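You operate a simulated robot arm through the tools that you are given. There is no shell and no other tool. Be economical: measure what you need, move in short steps, check, and stop when the job is done.

Carry out the task below with a simulated robot arm. There is one attempt and no reset: what you move stays moved.

Task
Rub the grease off the oil door with the blue rag and wax that patch.
Fine: rag and wax brush go back. A coat counts when it lies all over at full strength: go over it till it gets no stronger. What is to be rubbed or washed off counts as gone when no trace of it is left.

Only the result counts: the job must be done as asked and must still hold three seconds after the hand-in. Knocking over, shifting, dropping, spilling or breaking anything else fails it.

Robot
A 6-joint arm with a two-finger parallel gripper, fixed in place. Base frame: the origin is at the foot of the arm, x ahead of it, y to its left, z up. Units: cm, degrees, N and s.
With the tool pointing down near the work surface it reaches from about 32 to 80 cm from the base axis. Its first joint turns from -166.0 to 166.0 degrees. Payload 3.91 kg.
Tool frame: the origin (TCP) lies between the finger pads and is the grasp point; the fingertips stand 3 cm ahead of it; z points along the fingers, y is the line along which they close. Largest opening 11 cm; finger width 2, thickness 1; the body of the gripper, 4.8 by 11.2 cm, starts 5.5 cm behind the TCP.
Orientation is that of the tool frame in the base frame, as a unit quaternion [w, x, y, z]. With the fingers straight down and closing along the base's y, the tool's x points along the base's -x, its y along +y and its z along -z.

Tools
- The arm moves only by the tool move_arm. Its argument "series" is a list of rows, each a list of 6 numbers: the shift along the base's x, y, z in cm, then the turn, a rotation vector about the base's x, y, z in degrees. In form: [[dx, dy, dz, wx, wy, wz], ...]. A call has 1 to 20 rows; each row shifts and turns the commanded pose from where the row before left it. "claw" is the finger opening in cm, from 0 to 11, set as the call begins (left out, the last holds). Each row takes 0.2 s and may step no farther than 5 cm and 8.6 degrees from the row before; otherwise, or with a gripper value out of range, the whole call is refused. A pose out of reach is approached as far as the arm can. The call stops where the force on the tool passes 50 N (or 10 N more than at its start, if that is more) or the arm is blocked; 0.2 s more then pass. Each finger travels about 4.5 cm/s and halts on what it meets, pressing with about 20 N; the grip force reading is that of the motor and also rises with nothing between the fingers. The clock runs only during rows and for 0.2 s after the last one: add rows that do not move to give the fingers time. It gives the time, the measured TCP pose, the force on the tool (base axes), the opening and the grip force at its end, in the units of the frame above (readings bear some noise), with the torque about the TCP (base axes, N m) and any sound that the robot's microphone picked up.
- Cameras (640 x 400 px; columns grow to the right, rows downward): "scene" is fixed at [22.08, 65.13, 122.43]; the picture's right is [-0.97, -0.23, 0.00], its down [-0.07, 0.27, -0.96] and it looks along [0.22, -0.93, -0.28] (base axes); focal length 281 px, centre (320, 200). "wrist" rides on the gripper at [7.7, 0.7, -11.5] in the tool frame; the picture's right is [-0.09, 1.00, 0.00], its down [-0.80, -0.07, -0.59] and it looks along [-0.59, -0.05, 0.80] (tool axes); focal length 270 px, centre (320, 200). There is no depth. A picture from a camera that has moved, and an enlarged one, comes with that camera's place and axes in the base frame and with its lens.
- grab_frame(camera): a new picture of that camera. The clock stands still meanwhile.
- lift_body(by): slides the trunk up (or, below 0, down) by that many cm; the arm rides with it, the base frame stays. It gives what a move gives, with no picture.
- zoom(camera, box): a new picture of the part [left, top, right, bottom] of that camera's present view, enlarged. The clock stands still meanwhile.
- sign_off(): hands the job in; it is judged then, once.

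Work in short steps. Places have to be worked out from the pictures, the camera data and where the tool is seen: move nearer, look again, correct. Check each grasp and each placing, and mend what went wrong. You have 120 turns and 68 pictures in all, those below and enlarged ones among them. Open the gripper and draw the arm clear of the work before you hand the job in, unless the task says otherwise; then end with one line.

The tools are called after "Call:" by a JSON object that holds its "op" and its "data". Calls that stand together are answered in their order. move_arm: Moves the arm, as the interface text tells. Its arguments: {"type":"object","properties":{"series":{"type":"array","items":{"type":"array","items":{"type":"number"}}},"claw":{"type":"number"}},"required":["series"]} The other tools are called the same way: lift_body (by) slides the trunk up or down; grab_frame (camera) takes a picture; zoom (camera, box) takes an enlarged picture of a part of a camera's view; sign_off () hands the job in.

At the start:

```text
t: 0.0
eef_pos: [50.2, -15.2, 129.24]
tcp_rot: [0.001, 0.0, 1.0, -0.001]
wrist_force: [-1.0, 0.1, 0.9]
torque: [0.02, 0.04, -0.01]
grip_width: 11.01
finger_force: 0.0
trunk travel left (down, up): [-42.5, 18.5]
```

scene: 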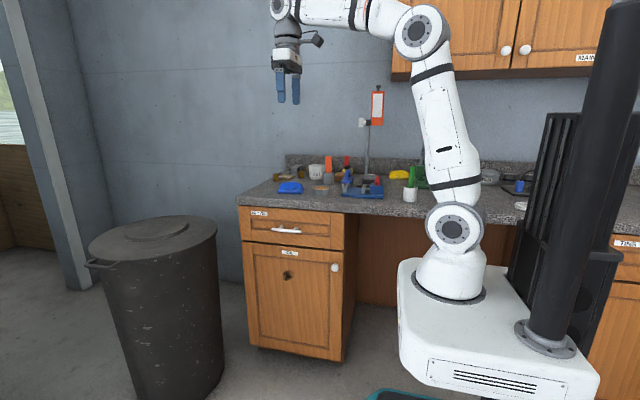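
wrist: 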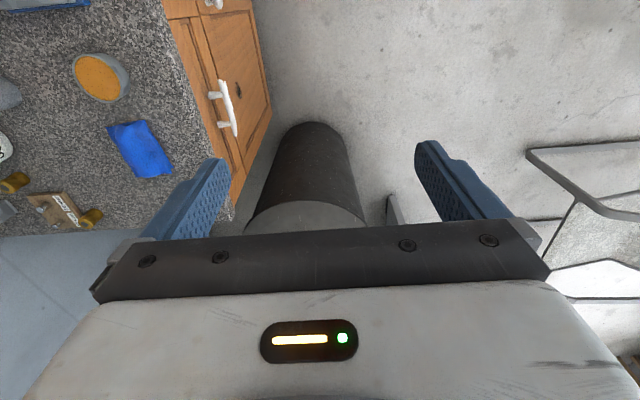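

I see a counter with a blue rag and tools, and a door with a dark spot. I'll zoom in to read the labels and find the objects.

Call:
{"op": "zoom", "data": {"camera": "scene", "box": [230, 195, 360, 365]}}

Call:
{"op": "zoom", "data": {"camera": "scene", "box": [240, 140, 440, 220]}}

Call:
{"op": "zoom", "data": {"camera": "wrist", "box": [0, 0, 280, 240]}}

```text
2.35 times, centred on (295, 280) of scene
camera zoom: at [22.08, 65.13, 122.43], right [-0.97, -0.23, 0.0], down [-0.07, 0.27, -0.96], along [0.22, -0.93, -0.28], focal length 660 px, centre (379, 12)
```

zoom: 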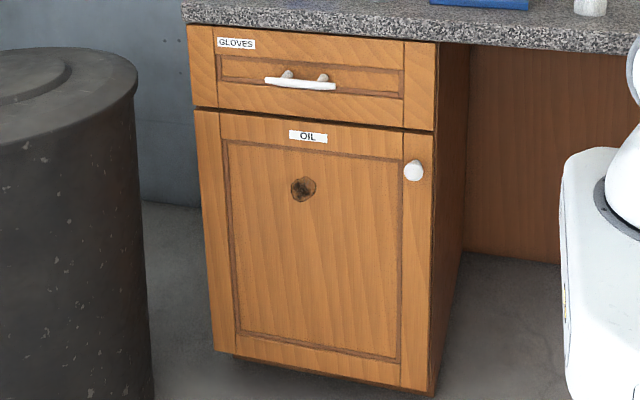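

```text
3.20 times, centred on (340, 180) of scene
camera zoom: at [22.08, 65.13, 122.43], right [-0.97, -0.23, 0.0], down [-0.07, 0.27, -0.96], along [0.22, -0.93, -0.28], focal length 898 px, centre (256, 264)
```

zoom: 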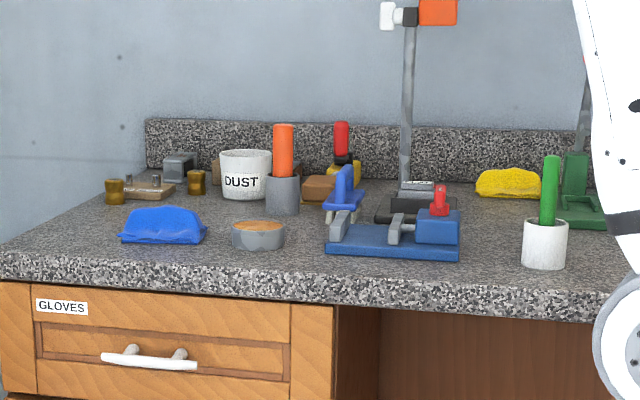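

```text
1.67 times, centred on (140, 120) of wrist
camera zoom: at [42.5, -14.54, 140.52], right [0.09, 1.0, 0.0], down [0.8, -0.07, 0.59], along [0.59, -0.05, -0.8], focal length 450 px, centre (620, 333)
```

zoom: 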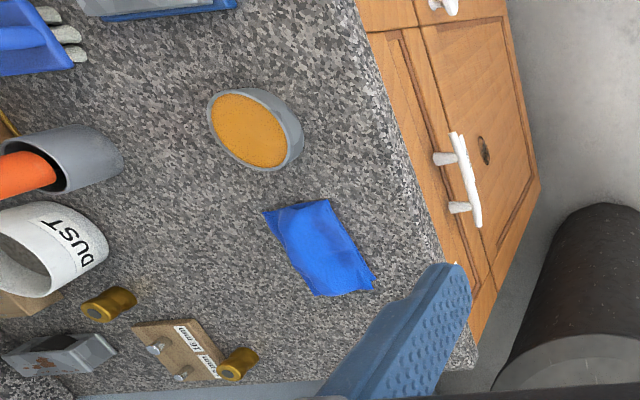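

The oil door's grease patch sits at about (62, -41, 55). The rag is on the counter at about (65, -56, 87). I'll yaw the wrist so its camera faces the counter.

Call:
{"op": "move_arm", "data": {"series": [[0, 0, 0, 0, 0, -8.5], [0, 0, 0, 0, 0, -8.5], [0, 0, 0, 0, 0, -8.5], [0, 0, 0, 0, 0, -8.5], [0, 0, 0, 0, 0, -8.5], [0, 0, 0, 0, 0, -8.5], [0, 0, 0, 0, 0, -8.5], [0, 0, 0, 0, 0, -8.5]]}}

Call:
{"op": "grab_frame", "data": {"camera": "wrist"}}

```text
t: 1.8
eef_pos: [50.14, -15.11, 129.37]
tcp_rot: [0.001, 0.56, 0.829, 0.0]
wrist_force: [0.2, -1.1, 0.6]
torque: [-0.02, -0.01, 0.0]
grip_width: 10.99
finger_force: 0.1
trunk travel left (down, up): [-42.5, 18.5]
```

```text
62 pictures are left
camera wrist: at [47.97, -7.76, 140.6], right [0.96, 0.29, 0.0], down [0.23, -0.77, 0.59], along [0.17, -0.57, -0.8], focal length 270 px, centre (320, 200)
```

wrist: 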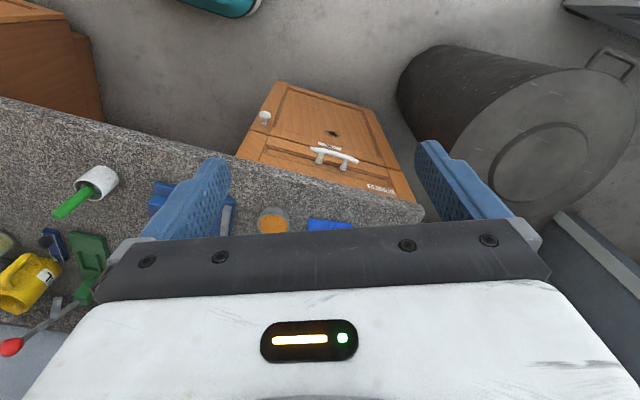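

The picture hangs inverted, and the camera mainly sees what lies below it. I'll move the arm over the counter to see the items from above.

Call:
{"op": "move_arm", "data": {"series": [[0, -5, 0, 0, 0, 0], [0, -5, 0, 0, 0, 0], [0, -5, 0, 0, 0, 0], [0, -5, 0, 0, 0, 0], [0, -5, 0, 0, 0, 0], [0, -5, 0, 0, 0, 0]]}}

Call:
{"op": "grab_frame", "data": {"camera": "wrist"}}

```text
t: 3.2
eef_pos: [48.55, -43.71, 126.5]
tcp_rot: [0.0, 0.559, 0.829, 0.0]
wrist_force: [0.7, -1.5, -0.5]
torque: [-0.01, 0.03, -0.01]
grip_width: 11.01
finger_force: 0.1
out of reach, approached as far as the arm can: row 5, 6
trunk travel left (down, up): [-42.5, 18.5]
```

```text
61 pictures are left
camera wrist: at [46.24, -36.31, 137.89], right [0.96, 0.29, 0.0], down [0.24, -0.77, 0.59], along [0.17, -0.57, -0.8], focal length 270 px, centre (320, 200)
```

wrist: 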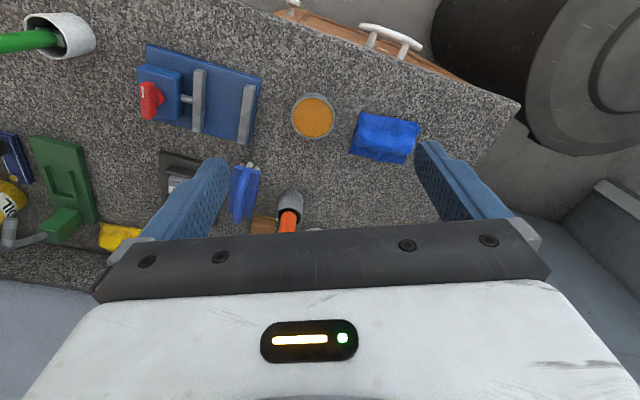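

Triangulation puts the rag at about (63, -51.5, 92), so the counter top is near z 90.5. Next I need to know which brush is the wax brush, so I'm zooming on the cups and tins.

Call:
{"op": "zoom", "data": {"camera": "scene", "box": [300, 150, 350, 205]}}

Call:
{"op": "zoom", "data": {"camera": "scene", "box": [390, 150, 450, 205]}}

Call:
{"op": "zoom", "data": {"camera": "wrist", "box": [220, 80, 440, 240]}}

```text
7.27 times, centred on (325, 178) of scene
camera zoom: at [22.08, 65.13, 122.43], right [-0.97, -0.23, 0.0], down [-0.07, 0.27, -0.96], along [0.22, -0.93, -0.28], focal length 2041 px, centre (284, 364)
```

zoom: 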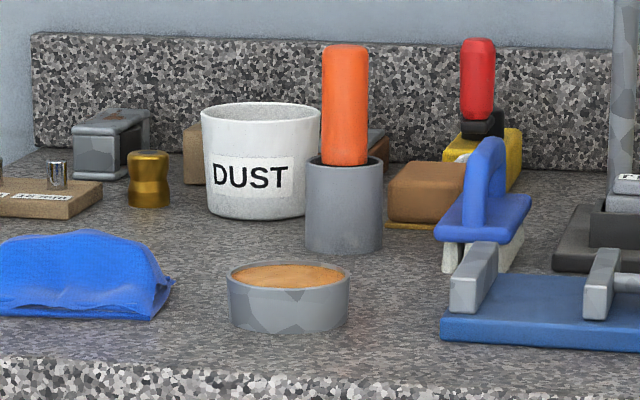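

```text
7.27 times, centred on (420, 178) of scene
camera zoom: at [22.08, 65.13, 122.43], right [-0.97, -0.23, 0.0], down [-0.07, 0.27, -0.96], along [0.22, -0.93, -0.28], focal length 2041 px, centre (-407, 364)
```

zoom: 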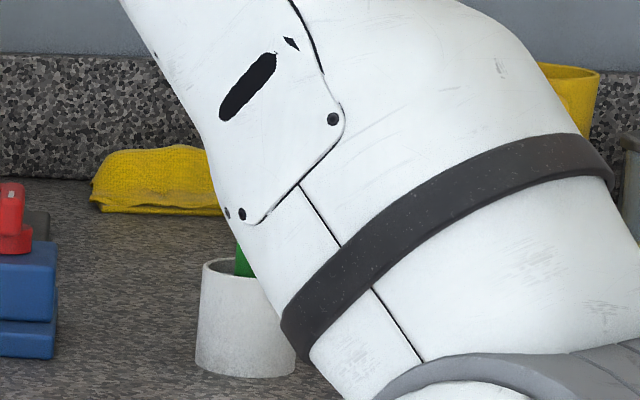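

```text
2.50 times, centred on (330, 160) of wrist
camera zoom: at [46.24, -36.31, 137.89], right [0.96, 0.29, 0.0], down [0.24, -0.77, 0.59], along [0.17, -0.57, -0.8], focal length 676 px, centre (295, 300)
```

zoom: 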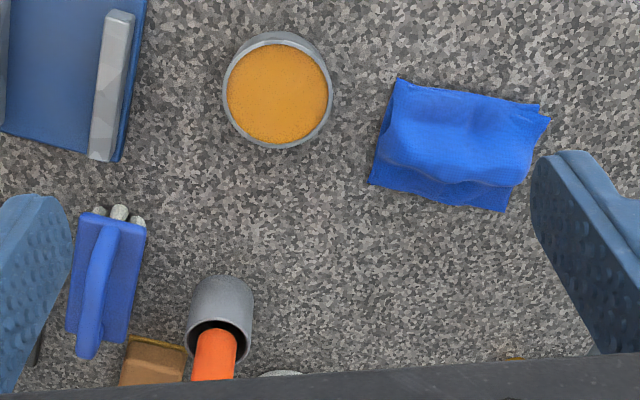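

The grey tin holds orange-brown wax, and there are three brush candidates: orange in the grey cup, green in the white cup, and a blue-handled hand brush. I'll zoom on the others.

Call:
{"op": "zoom", "data": {"camera": "wrist", "box": [0, 0, 150, 100]}}

Call:
{"op": "zoom", "data": {"camera": "wrist", "box": [0, 120, 200, 260]}}

```text
4.00 times, centred on (75, 50) of wrist
camera zoom: at [46.24, -36.31, 137.89], right [0.96, 0.29, 0.0], down [0.24, -0.77, 0.59], along [0.17, -0.57, -0.8], focal length 1081 px, centre (1300, 800)
```

zoom: 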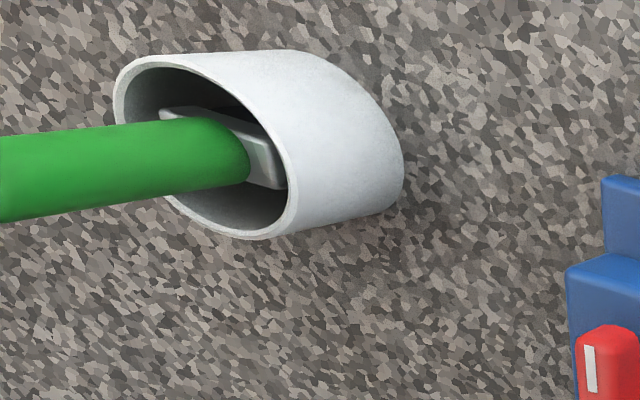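

```text
2.86 times, centred on (100, 190) of wrist
camera zoom: at [46.24, -36.31, 137.89], right [0.96, 0.29, 0.0], down [0.24, -0.77, 0.59], along [0.17, -0.57, -0.8], focal length 772 px, centre (949, 229)
```

zoom: 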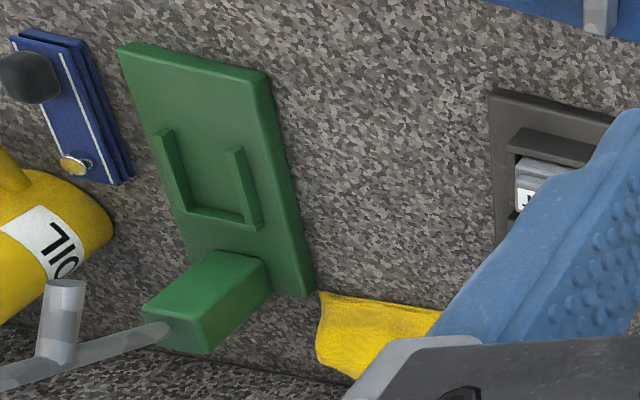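

The cup contents are still ambiguous, so I'll settle that when I'm closer. First I'll move toward a spot above the rag, turning the fingers to close along y (the rag's short side) and descending.

Call:
{"op": "move_arm", "data": {"series": [[0, 0, -4, 0, 0, 8.5], [0, 0, -4, 0, 0, 8.5], [1, 0, -4, 0, 0, 8.5], [1, 0, -3, 0, 0, 8.5], [1, 0, -3, 0, 0, 8.5], [1, 0, -2, 0, 0, 8.5], [1, 0, 0, 0, 0, 8.5], [1, 0, 0, 0, 0, 8.5], [1, 0, 0, 0, 0, 8]]}}

Call:
{"op": "grab_frame", "data": {"camera": "wrist"}}

```text
t: 5.2
eef_pos: [55.55, -43.65, 106.76]
tcp_rot: [0.0, -0.072, 0.997, 0.0]
wrist_force: [-0.2, 0.1, 0.9]
torque: [-0.01, 0.03, 0.04]
grip_width: 11.01
finger_force: 0.1
trunk travel left (down, up): [-42.5, 18.5]
```

```text
55 pictures are left
camera wrist: at [47.82, -44.05, 118.07], right [-0.05, 1.0, 0.0], down [0.8, 0.04, 0.59], along [0.59, 0.03, -0.8], focal length 270 px, centre (320, 200)
```

wrist: 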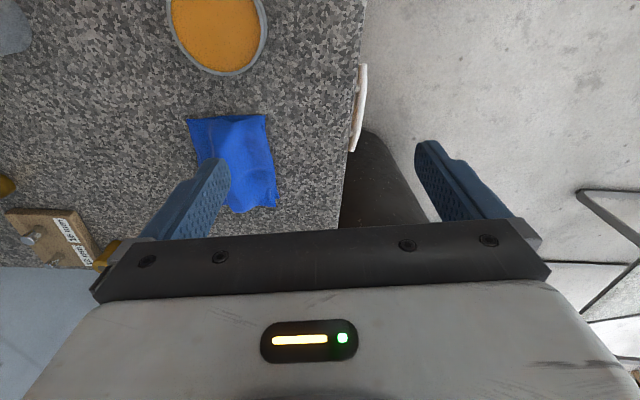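

The rag centre works out to about (63, -52.2), with its long axis at 8° yaw, which matches the tool. I'll move over it and descend partway.

Call:
{"op": "move_arm", "data": {"series": [[2.5, -2.9, 0, 0, 0, 0], [2.5, -2.8, 0, 0, 0, 0], [2.4, -2.8, 0, 0, 0, 0], [0, 0, -4, 0, 0, 0], [0, 0, 0, 0, 0, 0]]}}

Call:
{"op": "grab_frame", "data": {"camera": "wrist"}}

Call:
{"op": "zoom", "data": {"camera": "scene", "box": [240, 130, 360, 210]}}

```text
t: 6.4
eef_pos: [59.82, -49.08, 101.69]
tcp_rot: [0.0, -0.07, 0.998, 0.0]
wrist_force: [1.1, 0.7, 0.1]
torque: [0.01, -0.01, 0.02]
grip_width: 11.01
finger_force: 0.0
out of reach, approached as far as the arm can: row 2, 3
trunk travel left (down, up): [-42.5, 18.5]
```

```text
54 pictures are left
camera wrist: at [52.12, -49.53, 113.05], right [-0.05, 1.0, 0.0], down [0.8, 0.04, 0.59], along [0.59, 0.03, -0.8], focal length 270 px, centre (320, 200)
```

wrist: 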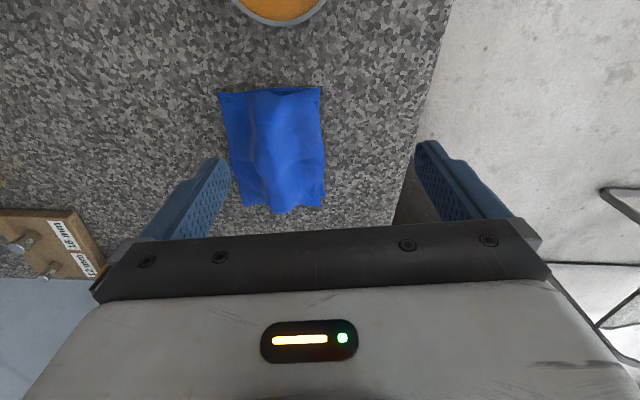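

```text
5.00 times, centred on (300, 170) of scene
camera zoom: at [22.08, 65.13, 122.43], right [-0.97, -0.23, 0.0], down [-0.07, 0.27, -0.96], along [0.22, -0.93, -0.28], focal length 1403 px, centre (420, 350)
```

zoom: 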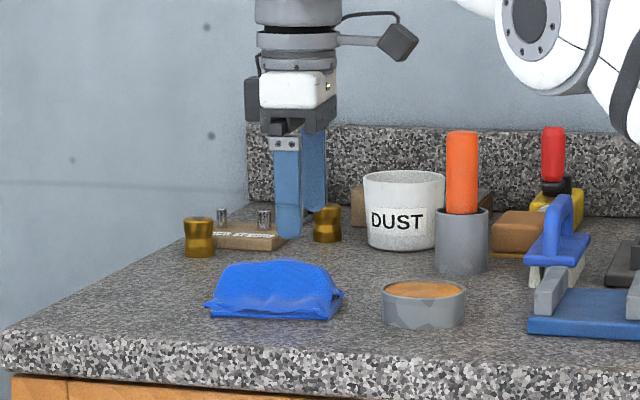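

The reach limit is about 77 cm here and shrinks with height, so raising the trunk should help. I'll raise it 10 cm and then extend.

Call:
{"op": "lift_body", "data": {"by": 10}}

Call:
{"op": "move_arm", "data": {"series": [[0, 0, -5, 0, 0, 0], [0, 0, -5, 0, 0, 0], [1.5, -2, 0, 0, 0, 0], [1.5, -2, 0, 0, 0, 0], [0, 0, 0, 0, 0, 0]]}}

```text
t: 7.7
eef_pos: [59.87, -49.17, 111.69]
tcp_rot: [-0.001, -0.07, 0.998, 0.0]
wrist_force: [0.2, -0.9, -0.5]
torque: [-0.01, -0.02, -0.01]
grip_width: 11.0
finger_force: 0.1
trunk travel left (down, up): [-52.5, 8.5]
```

```text
t: 8.9
eef_pos: [61.84, -52.26, 101.39]
tcp_rot: [-0.001, -0.07, 0.998, 0.0]
wrist_force: [0.6, 0.1, -0.7]
torque: [0.02, -0.04, -0.01]
grip_width: 10.97
finger_force: 0.0
out of reach, approached as far as the arm can: row 4
trunk travel left (down, up): [-52.5, 8.5]
```

That gave R≈81, which is nearly over the centre. I'll descend to z≈96 and check alignment.

Call:
{"op": "move_arm", "data": {"series": [[0, 0, -3, 0, 0, 0], [0.7, -0.5, -2, 0, 0, 0], [0, 0, 0, 0, 0, 0]]}}

Call:
{"op": "grab_frame", "data": {"camera": "wrist"}}

Call:
{"op": "zoom", "data": {"camera": "scene", "box": [240, 130, 360, 210]}}

```text
t: 9.7
eef_pos: [62.34, -52.55, 96.55]
tcp_rot: [0.0, -0.07, 0.998, 0.0]
wrist_force: [-0.1, -0.9, 0.2]
torque: [0.02, 0.03, -0.02]
grip_width: 11.02
finger_force: 0.0
trunk travel left (down, up): [-52.5, 8.5]
```

```text
52 pictures are left
camera wrist: at [54.65, -53.01, 107.89], right [-0.05, 1.0, 0.0], down [0.8, 0.04, 0.59], along [0.59, 0.03, -0.8], focal length 270 px, centre (320, 200)
```

wrist: 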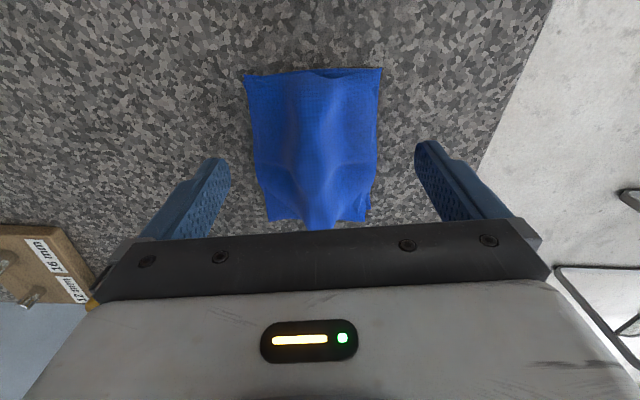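

```text
5.00 times, centred on (300, 170) of scene
camera zoom: at [22.08, 65.13, 122.43], right [-0.97, -0.23, 0.0], down [-0.07, 0.27, -0.96], along [0.22, -0.93, -0.28], focal length 1403 px, centre (420, 350)
```

zoom: 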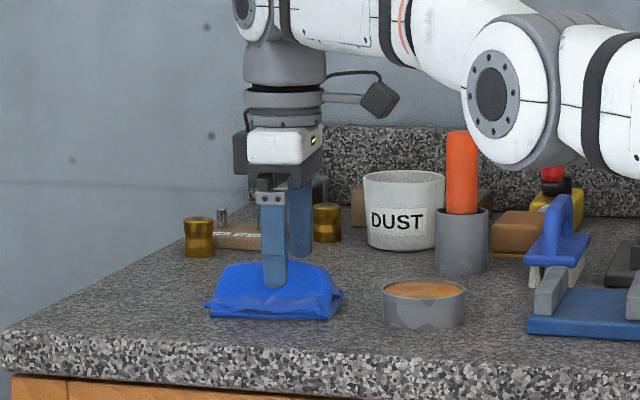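

The tool is centred on the rag, with the tips about 3 cm above the counter. I'll descend 2.2 cm, then close.

Call:
{"op": "move_arm", "data": {"series": [[0, 0, -1.2, 0, 0, 0], [0, 0, -1.0, 0, 0, 0], [0, 0, 0, 0, 0, 0]]}}

Call:
{"op": "move_arm", "data": {"series": [[0, 0, 0, 0, 0, 0], [0, 0, 0, 0, 0, 0], [0, 0, 0, 0, 0, 0], [0, 0, 0, 0, 0, 0], [0, 0, 0, 0, 0, 0], [0, 0, 0, 0, 0, 0], [0, 0, 0, 0, 0, 0]], "claw": 0}}

Call:
{"op": "grab_frame", "data": {"camera": "wrist"}}

```text
t: 10.5
eef_pos: [62.3, -52.56, 94.3]
tcp_rot: [0.001, -0.07, 0.998, -0.001]
wrist_force: [0.2, -0.1, -0.8]
torque: [-0.01, -0.03, 0.01]
grip_width: 10.98
finger_force: 0.0
trunk travel left (down, up): [-52.5, 8.5]
```

```text
t: 12.1
eef_pos: [62.49, -52.48, 94.26]
tcp_rot: [0.0, -0.07, 0.998, 0.0]
wrist_force: [-1.0, 0.0, 1.4]
torque: [-0.02, 0.03, -0.03]
grip_width: 8.05
finger_force: 20.3
trunk travel left (down, up): [-52.5, 8.5]
```

```text
50 pictures are left
camera wrist: at [54.69, -53.03, 105.7], right [-0.05, 1.0, 0.0], down [0.8, 0.04, 0.59], along [0.59, 0.03, -0.8], focal length 270 px, centre (320, 200)
```

wrist: 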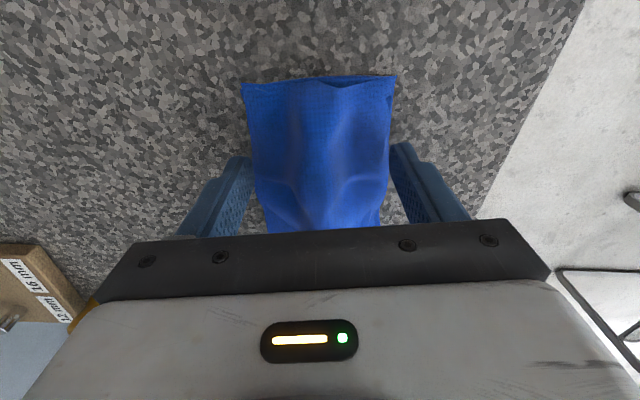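

The rag is gripped at 8 cm width with 20 N. I'll note the pick pose (62.4, -52.5, 94.3) for the return, then lift.

Call:
{"op": "move_arm", "data": {"series": [[0, 0, 2, 0, 0, 0], [0, 0, 3, 0, 0, 0], [-1, 1.5, 4, 0, 0, 0], [-1, 4, 2, 0, 0, 0], [-1, 4.5, 0, 0, 0, 0], [0, 5, 0, 0, 0, 0], [0, 5, 0, 0, 0, 0]]}}

Call:
{"op": "grab_frame", "data": {"camera": "scene"}}

```text
t: 13.7
eef_pos: [59.28, -32.25, 105.49]
tcp_rot: [-0.001, -0.07, 0.998, 0.0]
wrist_force: [0.4, 0.1, 0.6]
torque: [0.05, -0.03, 0.0]
grip_width: 0.0
finger_force: 20.9
out of reach, approached as far as the arm can: row 2
trunk travel left (down, up): [-52.5, 8.5]
```

```text
49 pictures are left
```

scene: 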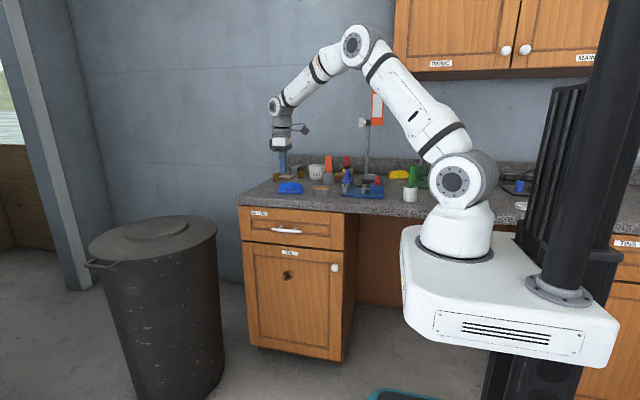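

The fingers closed to zero, so the rag slipped out. I'll look closely at the rag again.

Call:
{"op": "zoom", "data": {"camera": "scene", "box": [260, 160, 320, 200]}}

Call:
{"op": "grab_frame", "data": {"camera": "wrist"}}

```text
10.00 times, centred on (290, 180) of scene
camera zoom: at [22.08, 65.13, 122.43], right [-0.97, -0.23, 0.0], down [-0.07, 0.27, -0.96], along [0.22, -0.93, -0.28], focal length 2806 px, centre (620, 400)
```

zoom: 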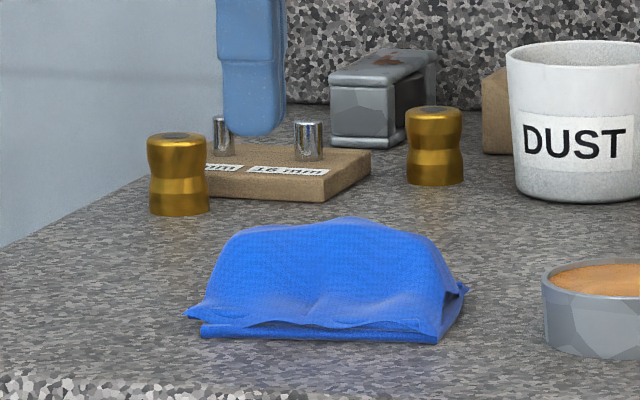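

```text
47 pictures are left
camera wrist: at [51.65, -32.78, 116.85], right [-0.05, 1.0, 0.0], down [0.8, 0.04, 0.59], along [0.59, 0.03, -0.8], focal length 270 px, centre (320, 200)
```

wrist: 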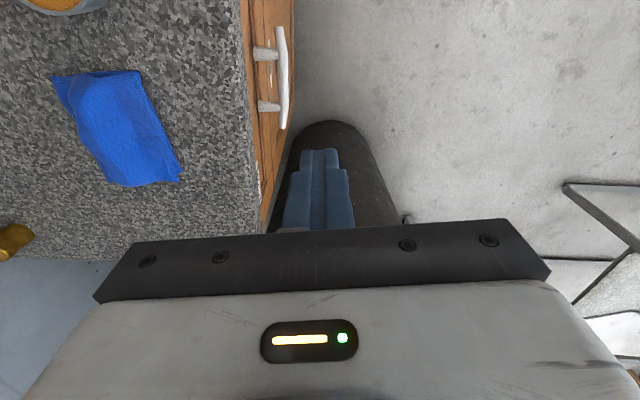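

The rag is still in place at about (62.4, -51.8), so the shallow grip on the sloping hump slid off. I'll retry deeper and lift slowly, with the trunk a bit higher for reach margin.

Call:
{"op": "lift_body", "data": {"by": 6}}

Call:
{"op": "move_arm", "data": {"series": [[0, -4.5, -2, 0, 0, 0], [0, -5, -2, 0, 0, 0], [1, -5, -3, 0, 0, 0], [2, -4.9, -3, 0, 0, 0], [0, 0, -3.5, 0, 0, 0], [0, 0, 0, 0, 0, 0]], "claw": 11}}

Call:
{"op": "grab_frame", "data": {"camera": "wrist"}}

```text
t: 14.7
eef_pos: [59.41, -32.61, 111.42]
tcp_rot: [0.0, -0.07, 0.998, 0.0]
wrist_force: [-0.4, 0.6, 0.4]
torque: [0.01, 0.01, 0.02]
grip_width: 0.03
finger_force: 20.2
trunk travel left (down, up): [-58.5, 2.5]
```

```text
refused: row 2 steps farther than a row can; nothing moved
```

```text
46 pictures are left
camera wrist: at [51.7, -32.91, 122.82], right [-0.05, 1.0, 0.0], down [0.8, 0.04, 0.59], along [0.59, 0.03, -0.8], focal length 270 px, centre (320, 200)
```

wrist: 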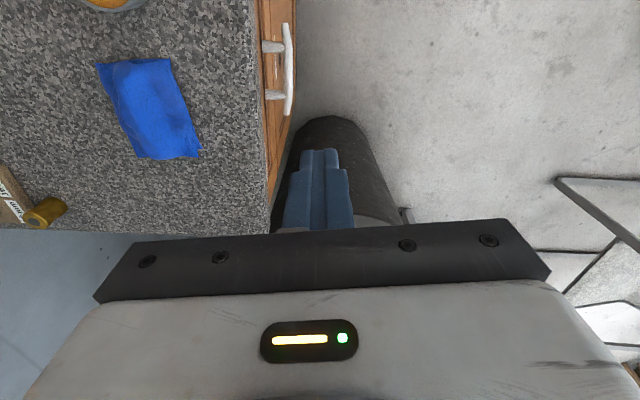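

The step limit is on the combined norm, so I'm splitting that move into smaller rows.

Call:
{"op": "move_arm", "data": {"series": [[0, -4, -2, 0, 0, 0], [0, -4, -2, 0, 0, 0], [1, -4, -2, 0, 0, 0], [1, -4, -2, 0, 0, 0], [1, -3.4, -3, 0, 0, 0], [0, 0, -3.4, 0, 0, 0], [0, 0, 0, 0, 0, 0]], "claw": 11}}

Call:
{"op": "grab_frame", "data": {"camera": "wrist"}}

```text
t: 16.3
eef_pos: [62.58, -51.84, 96.94]
tcp_rot: [0.0, -0.071, 0.997, -0.001]
wrist_force: [-0.2, 0.0, 0.3]
torque: [-0.01, 0.01, 0.0]
grip_width: 10.99
finger_force: 0.1
trunk travel left (down, up): [-58.5, 2.5]
```

```text
45 pictures are left
camera wrist: at [54.83, -52.24, 108.28], right [-0.05, 1.0, 0.0], down [0.8, 0.04, 0.59], along [0.59, 0.03, -0.8], focal length 270 px, centre (320, 200)
```

wrist: 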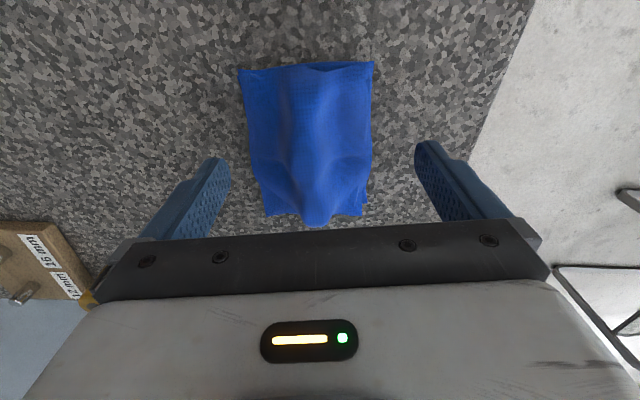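

The tool is aligned. I'll descend gently until the tips nearly touch the counter, watching the force.

Call:
{"op": "move_arm", "data": {"series": [[0, -0.4, -1.5, 0, 0, 0], [0, 0, -1, 0, 0, 0], [0, 0, -0.5, 0, 0, 0], [0, 0, -0.3, 0, 0, 0], [0, 0, 0, 0, 0, 0]]}}

```text
t: 17.5
eef_pos: [62.36, -52.18, 93.8]
tcp_rot: [-0.001, -0.07, 0.998, -0.001]
wrist_force: [0.4, -0.9, 0.7]
torque: [0.01, 0.01, 0.0]
grip_width: 11.01
finger_force: 0.0
trunk travel left (down, up): [-58.5, 2.5]
```

No contact yet, so I'll lower in small steps.

Call:
{"op": "move_arm", "data": {"series": [[0, 0, -0.3, 0, 0, 0], [0, 0, 0, 0, 0, 0]]}}

Call:
{"op": "zoom", "data": {"camera": "scene", "box": [260, 160, 320, 200]}}

```text
t: 18.1
eef_pos: [62.32, -52.12, 93.54]
tcp_rot: [-0.001, -0.069, 0.998, 0.0]
wrist_force: [-0.2, 0.5, -0.1]
torque: [-0.02, -0.01, 0.01]
grip_width: 11.0
finger_force: 0.0
trunk travel left (down, up): [-58.5, 2.5]
```

```text
10.00 times, centred on (290, 180) of scene
camera zoom: at [22.08, 65.13, 122.43], right [-0.97, -0.23, 0.0], down [-0.07, 0.27, -0.96], along [0.22, -0.93, -0.28], focal length 2806 px, centre (620, 400)
```

zoom: 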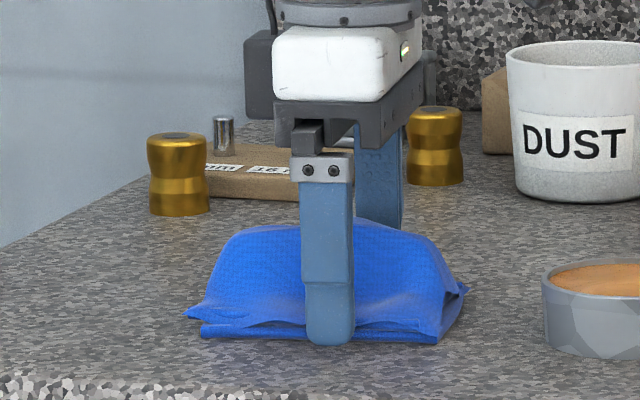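

The tips are now at the rag's base. I'll close and then lift very slowly.

Call:
{"op": "move_arm", "data": {"series": [[0, 0, 0, 0, 0, 0], [0, 0, 0, 0, 0, 0], [0, 0, 0, 0, 0, 0], [0, 0, 0, 0, 0, 0], [0, 0, 0, 0, 0, 0], [0, 0, 0, 0, 0, 0], [0, 0, 0, 0, 0, 0]], "claw": 0}}

Call:
{"op": "move_arm", "data": {"series": [[0, 0, 0.2, 0, 0, 0], [0, 0, 0.2, 0, 0, 0], [0, 0, 0.3, 0, 0, 0], [0, 0, 0.3, 0, 0, 0]]}}

Call:
{"op": "grab_frame", "data": {"camera": "wrist"}}

```text
t: 19.7
eef_pos: [62.44, -52.19, 93.38]
tcp_rot: [-0.001, -0.07, 0.998, 0.0]
wrist_force: [-0.7, 1.0, 0.4]
torque: [-0.01, 0.0, -0.02]
grip_width: 8.0
finger_force: 19.7
trunk travel left (down, up): [-58.5, 2.5]
```

```text
t: 20.7
eef_pos: [62.57, -52.34, 94.46]
tcp_rot: [0.0, -0.07, 0.998, 0.0]
wrist_force: [0.2, 0.4, -1.1]
torque: [0.01, 0.03, -0.02]
grip_width: 7.94
finger_force: 20.1
trunk travel left (down, up): [-58.5, 2.5]
```

```text
43 pictures are left
camera wrist: at [54.78, -52.74, 105.79], right [-0.05, 1.0, 0.0], down [0.8, 0.04, 0.59], along [0.59, 0.03, -0.8], focal length 270 px, centre (320, 200)
```

wrist: 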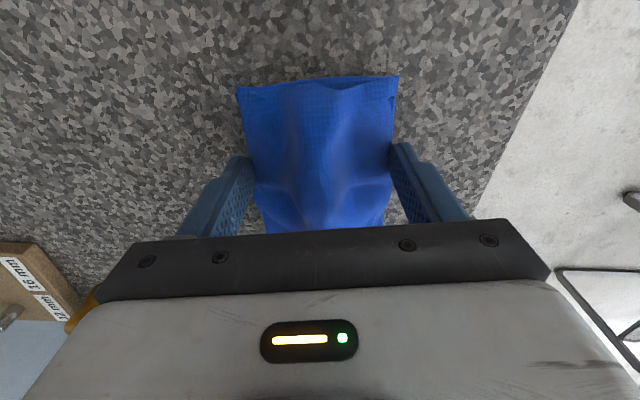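

The width holds at 7.94. I'll lift a bit more and check from the scene camera.

Call:
{"op": "move_arm", "data": {"series": [[0, 0, 0.5, 0, 0, 0], [0, 0, 0.5, 0, 0, 0], [0, 0, 0.7, 0, 0, 0], [0, 0, 0, 0, 0, 0]]}}

Call:
{"op": "zoom", "data": {"camera": "scene", "box": [260, 160, 320, 200]}}

```text
t: 21.7
eef_pos: [62.41, -52.28, 96.18]
tcp_rot: [-0.001, -0.07, 0.998, -0.001]
wrist_force: [0.2, -0.4, 0.8]
torque: [0.0, -0.01, -0.01]
grip_width: 7.98
finger_force: 19.7
trunk travel left (down, up): [-58.5, 2.5]
```

```text
10.00 times, centred on (290, 180) of scene
camera zoom: at [22.08, 65.13, 122.43], right [-0.97, -0.23, 0.0], down [-0.07, 0.27, -0.96], along [0.22, -0.93, -0.28], focal length 2806 px, centre (620, 400)
```

zoom: 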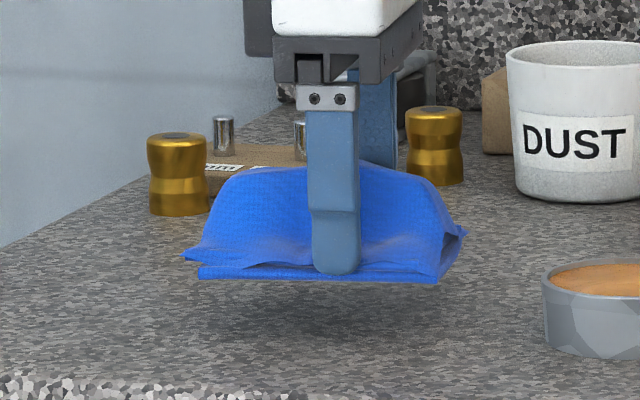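

The rag is now held well. I'll raise it and draw back from the counter at moderate speed.

Call:
{"op": "move_arm", "data": {"series": [[0, 0, 1.5, 0, 0, 0], [0, 0, 2, 0, 0, 0], [0, 0.5, 2.5, 0, 0, 0], [0, 2, 2, 0, 0, 0], [0, 3, 0, 0, 0, 0], [0, 3, 0, 0, 0, 0], [0, 3, 0, 0, 0, 0], [0, 3, 0, 0, 0, 0], [0, 3, 0, 0, 0, 0], [0, 3, 0, 0, 0, 0], [0, 3, 0, 0, 0, 0], [0, 3, 0, 0, 0, 0], [0, 3, 0, 0, 0, 0], [0, 3, 0, 0, 0, 0]]}}

```text
t: 24.7
eef_pos: [62.25, -19.77, 104.54]
tcp_rot: [0.0, -0.071, 0.997, 0.001]
wrist_force: [-0.2, 0.6, -1.0]
torque: [-0.01, 0.0, -0.01]
grip_width: 8.01
finger_force: 19.8
trunk travel left (down, up): [-58.5, 2.5]
```

Still held. I'll lower the trunk so the arm comes to door height.

Call:
{"op": "lift_body", "data": {"by": -38}}

Call:
{"op": "move_arm", "data": {"series": [[0, 0.5, 0, -8.2, 0, 0], [0, 0.5, 0, -8.2, 0, 0], [0, 0.5, 0, -8.2, 0, 0], [0, 0.5, 0, -8.2, 0, 0], [0, 0.5, 0, -8.2, 0, 0], [0, 0.5, 0, -8.2, 0, 0], [0, 0, 0, -8.2, 0, 0], [0, 0, 0, -8.2, 0, 0], [0, 0, 0, -8.2, 0, 0], [0, 0, 0, -8.2, 0, 0], [0, 0, 0, -8.0, 0, 0]]}}

Call:
{"op": "grab_frame", "data": {"camera": "scene"}}

Call:
{"op": "grab_frame", "data": {"camera": "wrist"}}

```text
t: 28.4
eef_pos: [62.15, -19.69, 66.55]
tcp_rot: [0.0, -0.07, 0.998, 0.0]
wrist_force: [-0.6, -0.4, -0.7]
torque: [-0.04, -0.01, 0.01]
grip_width: 7.98
finger_force: 19.8
trunk travel left (down, up): [-20.5, 40.5]
```

```text
t: 30.8
eef_pos: [62.31, -16.7, 66.45]
tcp_rot: [-0.05, -0.05, 0.705, -0.705]
wrist_force: [0.0, 0.3, -1.5]
torque: [0.04, 0.01, 0.02]
grip_width: 7.93
finger_force: 19.7
trunk travel left (down, up): [-20.5, 40.5]
```

```text
41 pictures are left
```

scene: 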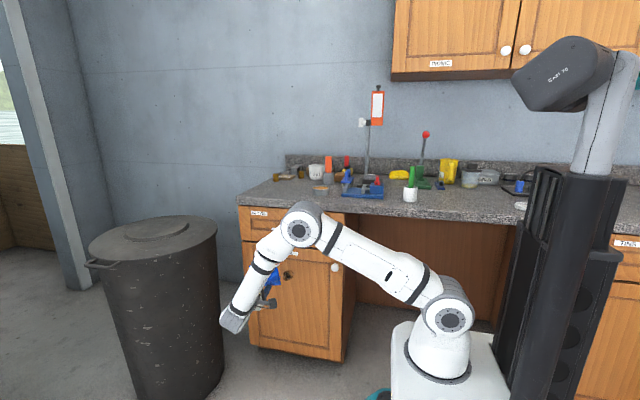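

```text
40 pictures are left
camera wrist: at [54.56, -5.32, 66.8], right [-0.05, 0.0, -1.0], down [0.8, 0.6, -0.04], along [0.59, -0.8, -0.03], focal length 270 px, centre (320, 200)
```

wrist: 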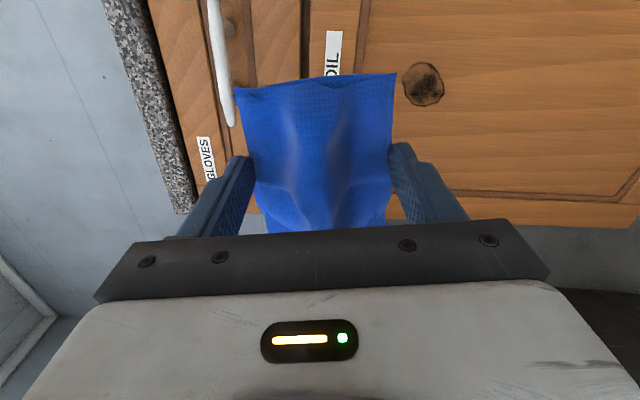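

The grease patch is visible at about (62.1, -40.7, 53.7), roughly 5 cm across. I'll lower to that height, then approach the door.

Call:
{"op": "move_arm", "data": {"series": [[0, 0, -3.2, 0, 0, 0], [0, 0, -3.2, 0, 0, 0], [0, 0, -3.2, 0, 0, 0], [0, 0, -3.1, 0, 0, 0], [0, -3, 0, 0, 0, 0], [0, -3, 0, 0, 0, 0], [0, -3, 0, 0, 0, 0], [0, -3, 0, 0, 0, 0], [0, -3, 0, 0, 0, 0], [0, 0, 0, 0, 0, 0]]}}

Call:
{"op": "grab_frame", "data": {"camera": "wrist"}}

```text
t: 33.0
eef_pos: [62.29, -31.58, 53.78]
tcp_rot: [0.05, 0.05, -0.705, 0.705]
wrist_force: [0.0, 0.8, -0.8]
torque: [0.0, 0.02, -0.04]
grip_width: 7.96
finger_force: 20.2
trunk travel left (down, up): [-20.5, 40.5]
```

```text
39 pictures are left
camera wrist: at [54.53, -20.15, 54.05], right [-0.05, 0.0, -1.0], down [0.8, 0.59, -0.04], along [0.59, -0.8, -0.03], focal length 270 px, centre (320, 200)
```

wrist: 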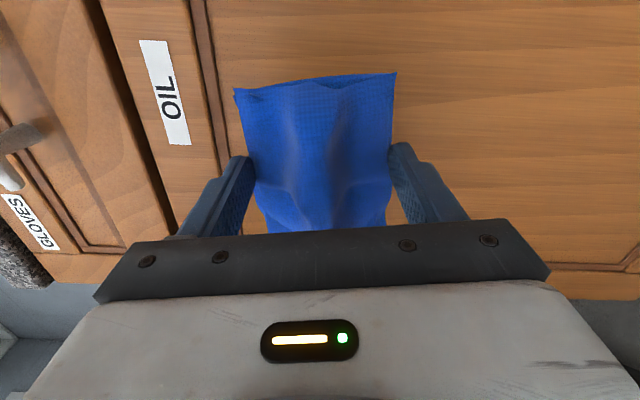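

The rag covers the patch. I'll approach in small steps until I feel contact.

Call:
{"op": "move_arm", "data": {"series": [[0, -2, 0, 0, 0, 0], [0, -1.5, 0, 0, 0, 0], [0, -1, 0, 0, 0, 0], [0, -0.5, 0, 0, 0, 0], [0, -0.4, 0, 0, 0, 0]]}}

```text
t: 34.2
eef_pos: [62.37, -36.9, 53.67]
tcp_rot: [0.05, 0.05, -0.705, 0.706]
wrist_force: [-0.5, 0.4, -0.2]
torque: [0.0, 0.01, 0.01]
grip_width: 7.94
finger_force: 19.9
trunk travel left (down, up): [-20.5, 40.5]
```

Not touching yet, so I'll keep creeping in.

Call:
{"op": "move_arm", "data": {"series": [[0, -0.3, 0, 0, 0, 0], [0, -0.3, 0, 0, 0, 0], [0, -0.3, 0, 0, 0, 0]]}}

```text
t: 35.0
eef_pos: [62.38, -37.8, 53.76]
tcp_rot: [0.05, 0.052, -0.705, 0.705]
wrist_force: [-4.0, 27.6, -4.0]
torque: [0.15, -0.13, -0.08]
grip_width: 7.99
finger_force: 20.3
trunk travel left (down, up): [-20.5, 40.5]
```

Contact at 27 N. I'll ease off slightly and rub over the patch in x and z strokes.

Call:
{"op": "move_arm", "data": {"series": [[0, 0.1, 0, 0, 0, 0], [1.2, 0, 0, 0, 0, 0], [1.2, 0, 0, 0, 0, 0], [-1.2, 0, 0, 0, 0, 0], [-1.2, 0, 0, 0, 0, 0], [-1.2, 0, 0, 0, 0, 0], [-1.2, 0, 0, 0, 0, 0], [1.2, 0, 1, 0, 0, 0], [1.2, 0, 1, 0, 0, 0], [1.2, 0, -1, 0, 0, 0], [1.2, 0, -1, 0, 0, 0], [-1.2, 0, -1, 0, 0, 0], [-1.2, 0, -1, 0, 0, 0], [-1.2, 0, 1, 0, 0, 0], [-1.2, 0, 1, 0, 0, 0], [1.2, 0, 0, 0, 0, 0], [1.2, 0, 0, 0, 0, 0]]}}

```text
t: 38.6
eef_pos: [62.09, -37.75, 53.59]
tcp_rot: [0.05, 0.049, -0.705, 0.706]
wrist_force: [-1.2, -0.1, -0.3]
torque: [0.01, 0.06, -0.02]
grip_width: 7.92
finger_force: 20.0
trunk travel left (down, up): [-20.5, 40.5]
```

The force dropped to zero. I'll press in a bit again before rubbing more.

Call:
{"op": "move_arm", "data": {"series": [[0, -0.15, 0, 0, 0, 0], [0, 0, 0, 0, 0, 0]]}}

Call:
{"op": "grab_frame", "data": {"camera": "wrist"}}

```text
t: 39.2
eef_pos: [62.17, -37.91, 53.67]
tcp_rot: [0.05, 0.051, -0.705, 0.706]
wrist_force: [-3.3, 16.7, -0.8]
torque: [-0.05, -0.02, -0.17]
grip_width: 7.91
finger_force: 20.2
trunk travel left (down, up): [-20.5, 40.5]
```

```text
38 pictures are left
camera wrist: at [54.46, -26.55, 54.0], right [-0.05, 0.0, -1.0], down [0.8, 0.6, -0.04], along [0.59, -0.8, -0.03], focal length 270 px, centre (320, 200)
```

wrist: 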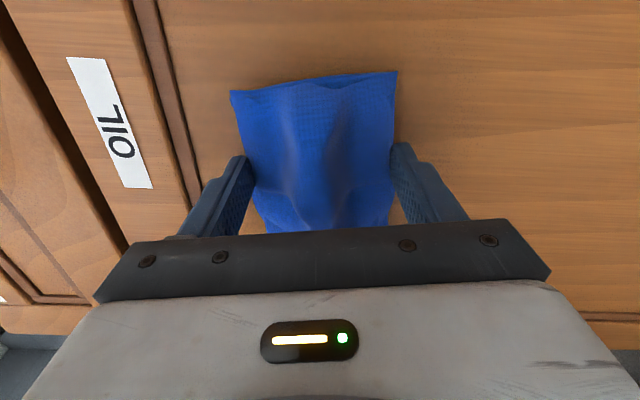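

The rag is stable in the grip with 17 N of contact. I'll rub again.

Call:
{"op": "move_arm", "data": {"series": [[1.2, 0, 0, 0, 0, 0], [1.2, 0, 0, 0, 0, 0], [-1.2, 0, 0, 0, 0, 0], [-1.2, 0, 0, 0, 0, 0], [-1.2, 0, 0, 0, 0, 0], [-1.2, 0, 0, 0, 0, 0], [1.2, -0.05, 1, 0, 0, 0], [1.2, 0, 1, 0, 0, 0], [1.2, 0, -1, 0, 0, 0], [1.2, 0, -1, 0, 0, 0], [-1.2, 0, -1, 0, 0, 0], [-1.2, -0.05, -1, 0, 0, 0], [-1.2, 0, 1, 0, 0, 0], [-1.2, 0, 1, 0, 0, 0], [1.2, 0, 0, 0, 0, 0], [1.2, 0, 0, 0, 0, 0]]}}

```text
t: 40.8
eef_pos: [59.97, -38.0, 54.01]
tcp_rot: [-0.057, -0.052, 0.707, -0.703]
wrist_force: [-2.2, 8.3, 0.8]
torque: [-0.36, -0.19, 0.34]
grip_width: 7.93
finger_force: 19.7
trunk travel left (down, up): [-20.5, 40.5]
stopped in row 7: the force on the tool passed its limit at 60 N (the readings are from after the stop); the commanded pose is now the measured one
```

The force limit tripped. I'll back off the door and inspect the patch.

Call:
{"op": "move_arm", "data": {"series": [[0, 2, 0, 0, 0, 0], [0, 4, 0, 0, 0, 0], [0, 4, 0, 0, 0, 0], [0, 4, 3, 0, 0, 0], [0, 2, 4.5, 0, 0, 0], [0, 0, 4.5, 0, 0, 0], [0, 0, 0, 0, 0, 0]]}}

Call:
{"op": "grab_frame", "data": {"camera": "wrist"}}

```text
t: 42.4
eef_pos: [60.12, -21.94, 66.05]
tcp_rot: [-0.057, -0.05, 0.707, -0.703]
wrist_force: [-0.2, 1.5, -0.7]
torque: [0.02, 0.01, -0.01]
grip_width: 7.94
finger_force: 19.9
trunk travel left (down, up): [-20.5, 40.5]
```

```text
37 pictures are left
camera wrist: at [52.5, -10.49, 66.4], right [-0.06, 0.01, -1.0], down [0.81, 0.59, -0.05], along [0.59, -0.81, -0.04], focal length 270 px, centre (320, 200)
```

wrist: 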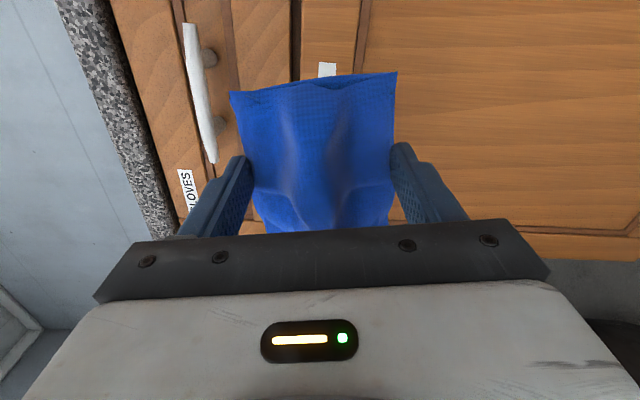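

The patch location (~(424,117) in this view) looks clean. I'll zoom to check for any faint trace.

Call:
{"op": "zoom", "data": {"camera": "wrist", "box": [380, 70, 500, 160]}}

Call:
{"op": "zoom", "data": {"camera": "scene", "box": [240, 240, 350, 320]}}

```text
4.44 times, centred on (440, 115) of wrist
camera zoom: at [52.5, -10.49, 66.4], right [-0.06, 0.01, -1.0], down [0.81, 0.59, -0.05], along [0.59, -0.81, -0.04], focal length 1201 px, centre (-213, 578)
```

zoom: 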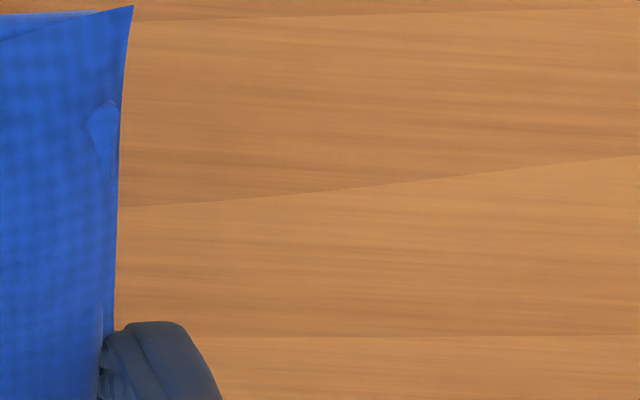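

```text
5.00 times, centred on (295, 280) of scene
camera zoom: at [22.08, 65.13, 122.43], right [-0.97, -0.23, 0.0], down [-0.07, 0.27, -0.96], along [0.22, -0.93, -0.28], focal length 1403 px, centre (445, -200)
```

zoom: 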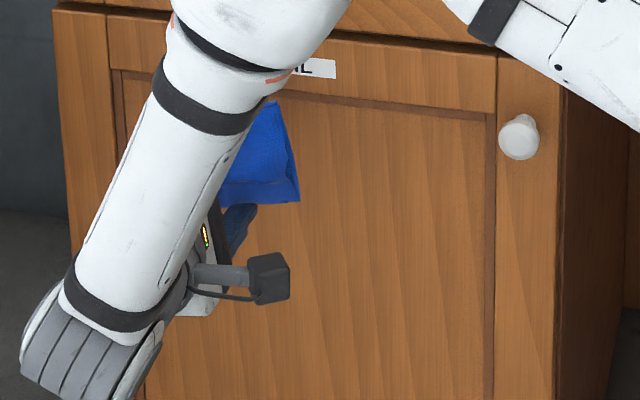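

The grease is gone. Now I'll return the rag by reversing the path: back away, turn the tool down, and raise the trunk.

Call:
{"op": "move_arm", "data": {"series": [[1.1, 2.6, 0, 0, 0, 0], [1.1, 2.6, 0, 0, 0, 0], [0, 0, 0, 8.2, 0, 0], [0, 0, 0, 8.2, 0, 0], [0, 0, 0, 8.2, 0, 0], [0, 0, 0, 8.2, 0, 0], [0, 0, 0, 8.2, 0, 0], [0, -0.5, 0, 8.2, 0, 0], [0, -0.5, 0, 8.2, 0, 0], [0, -0.5, 0, 8.2, 0, 0], [0, -0.5, 0, 8.2, 0, 0], [0, -0.5, 0, 8.2, 0, 0], [0, -0.5, 0, 8.0, 0, 0], [0, 0, 0, 0, 0, 0]]}}

Call:
{"op": "lift_body", "data": {"by": 38}}

```text
t: 45.4
eef_pos: [62.17, -20.0, 65.99]
tcp_rot: [-0.004, -0.076, 0.997, 0.004]
wrist_force: [-0.1, -0.3, -1.4]
torque: [0.03, 0.0, -0.04]
grip_width: 7.91
finger_force: 20.1
trunk travel left (down, up): [-20.5, 40.5]
```

```text
t: 49.1
eef_pos: [62.2, -19.97, 104.17]
tcp_rot: [-0.004, -0.076, 0.997, 0.002]
wrist_force: [-0.2, 0.5, -1.0]
torque: [0.01, -0.03, -0.01]
grip_width: 7.9
finger_force: 19.8
trunk travel left (down, up): [-58.5, 2.5]
```

Now I'll carry the rag back over its spot and lower to just above the counter.

Call:
{"op": "move_arm", "data": {"series": [[0, -3, 0, 0, 0, 0], [0, -3, 0, 0, 0, 0], [0, -3, 0, 0, 0, 0], [0, -3, 0, 0, 0, 0], [0, -3, 0, 0, 0, 0], [0, -3, 0, 0, 0, 0], [0, -3, 0, 0, 0, 0], [0, -3, 0, 0, 0, 0], [0, -3, -1, 0, 0, 0], [0, -3, -1, 0, 0, 0], [0.2, -2.2, -2, 0, 0, 0], [0, 0, -2, 0, 0, 0], [0, 0, -2, 0, 0, 0], [0, 0, 0, 0, 0, 0]]}}

Call:
{"op": "grab_frame", "data": {"camera": "wrist"}}

Call:
{"op": "zoom", "data": {"camera": "scene", "box": [260, 160, 320, 200]}}

```text
t: 52.1
eef_pos: [62.58, -52.04, 95.81]
tcp_rot: [-0.005, -0.075, 0.997, 0.003]
wrist_force: [-0.3, 0.1, -0.4]
torque: [-0.02, 0.02, 0.01]
grip_width: 7.91
finger_force: 20.0
trunk travel left (down, up): [-58.5, 2.5]
```

```text
34 pictures are left
camera wrist: at [54.91, -52.69, 107.29], right [-0.06, 1.0, 0.01], down [0.81, 0.05, 0.59], along [0.59, 0.04, -0.81], focal length 270 px, centre (320, 200)
```

wrist: 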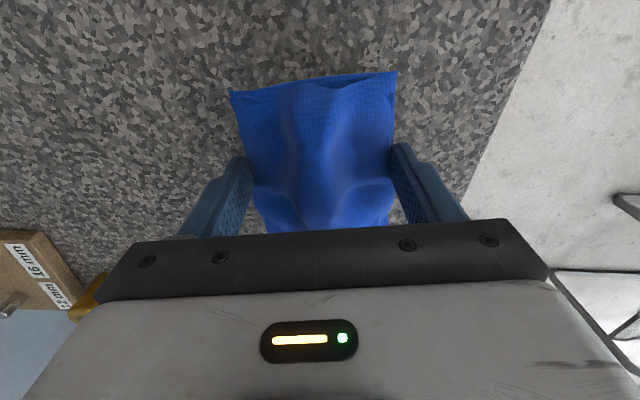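

```text
10.00 times, centred on (290, 180) of scene
camera zoom: at [22.08, 65.13, 122.43], right [-0.97, -0.23, 0.0], down [-0.07, 0.27, -0.96], along [0.22, -0.93, -0.28], focal length 2806 px, centre (620, 400)
```

zoom: 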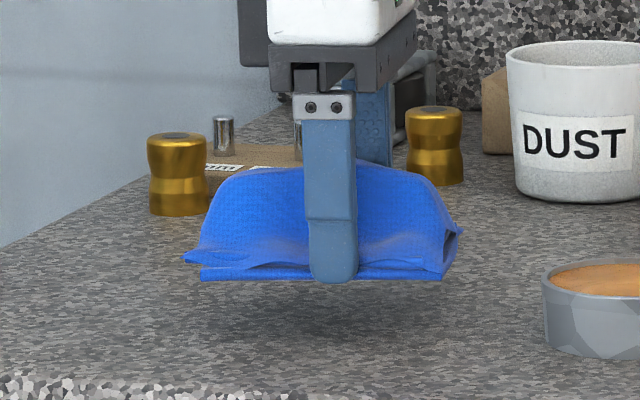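

I'll lower in small steps until contact.

Call:
{"op": "move_arm", "data": {"series": [[-0.1, -0.1, -1, 0, 0, 0], [0, 0, -0.6, 0, 0, 0], [0, 0, -0.4, 0, 0, 0], [0, 0, -0.3, 0, 0, 0], [0, 0, 0, 0, 0, 0]]}}

```text
t: 53.3
eef_pos: [62.25, -52.16, 93.62]
tcp_rot: [-0.004, -0.076, 0.997, 0.004]
wrist_force: [0.3, 0.3, -0.7]
torque: [-0.03, 0.01, 0.02]
grip_width: 7.95
finger_force: 20.2
trunk travel left (down, up): [-58.5, 2.5]
```

Call:
{"op": "move_arm", "data": {"series": [[0, 0, -0.2, 0, 0, 0], [0, 0, -0.15, 0, 0, 0]]}}

```text
t: 53.9
eef_pos: [62.43, -52.17, 93.37]
tcp_rot: [-0.005, -0.076, 0.997, 0.003]
wrist_force: [-0.5, -0.2, -0.2]
torque: [-0.01, -0.01, 0.0]
grip_width: 7.93
finger_force: 20.1
trunk travel left (down, up): [-58.5, 2.5]
```

Still no contact, so I'll creep lower.

Call:
{"op": "move_arm", "data": {"series": [[0, 0, -0.15, 0, 0, 0], [0, 0, -0.15, 0, 0, 0]]}}

Call:
{"op": "zoom", "data": {"camera": "scene", "box": [260, 160, 320, 200]}}

```text
t: 54.5
eef_pos: [62.48, -52.28, 93.09]
tcp_rot: [-0.003, -0.075, 0.997, 0.004]
wrist_force: [-0.9, -0.7, 2.9]
torque: [-0.15, -0.24, -0.05]
grip_width: 7.92
finger_force: 19.9
trunk travel left (down, up): [-58.5, 2.5]
```

```text
10.00 times, centred on (290, 180) of scene
camera zoom: at [22.08, 65.13, 122.43], right [-0.97, -0.23, 0.0], down [-0.07, 0.27, -0.96], along [0.22, -0.93, -0.28], focal length 2806 px, centre (620, 400)
```

zoom: 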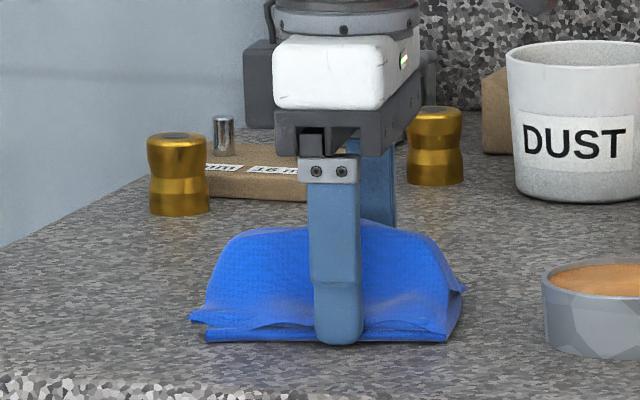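

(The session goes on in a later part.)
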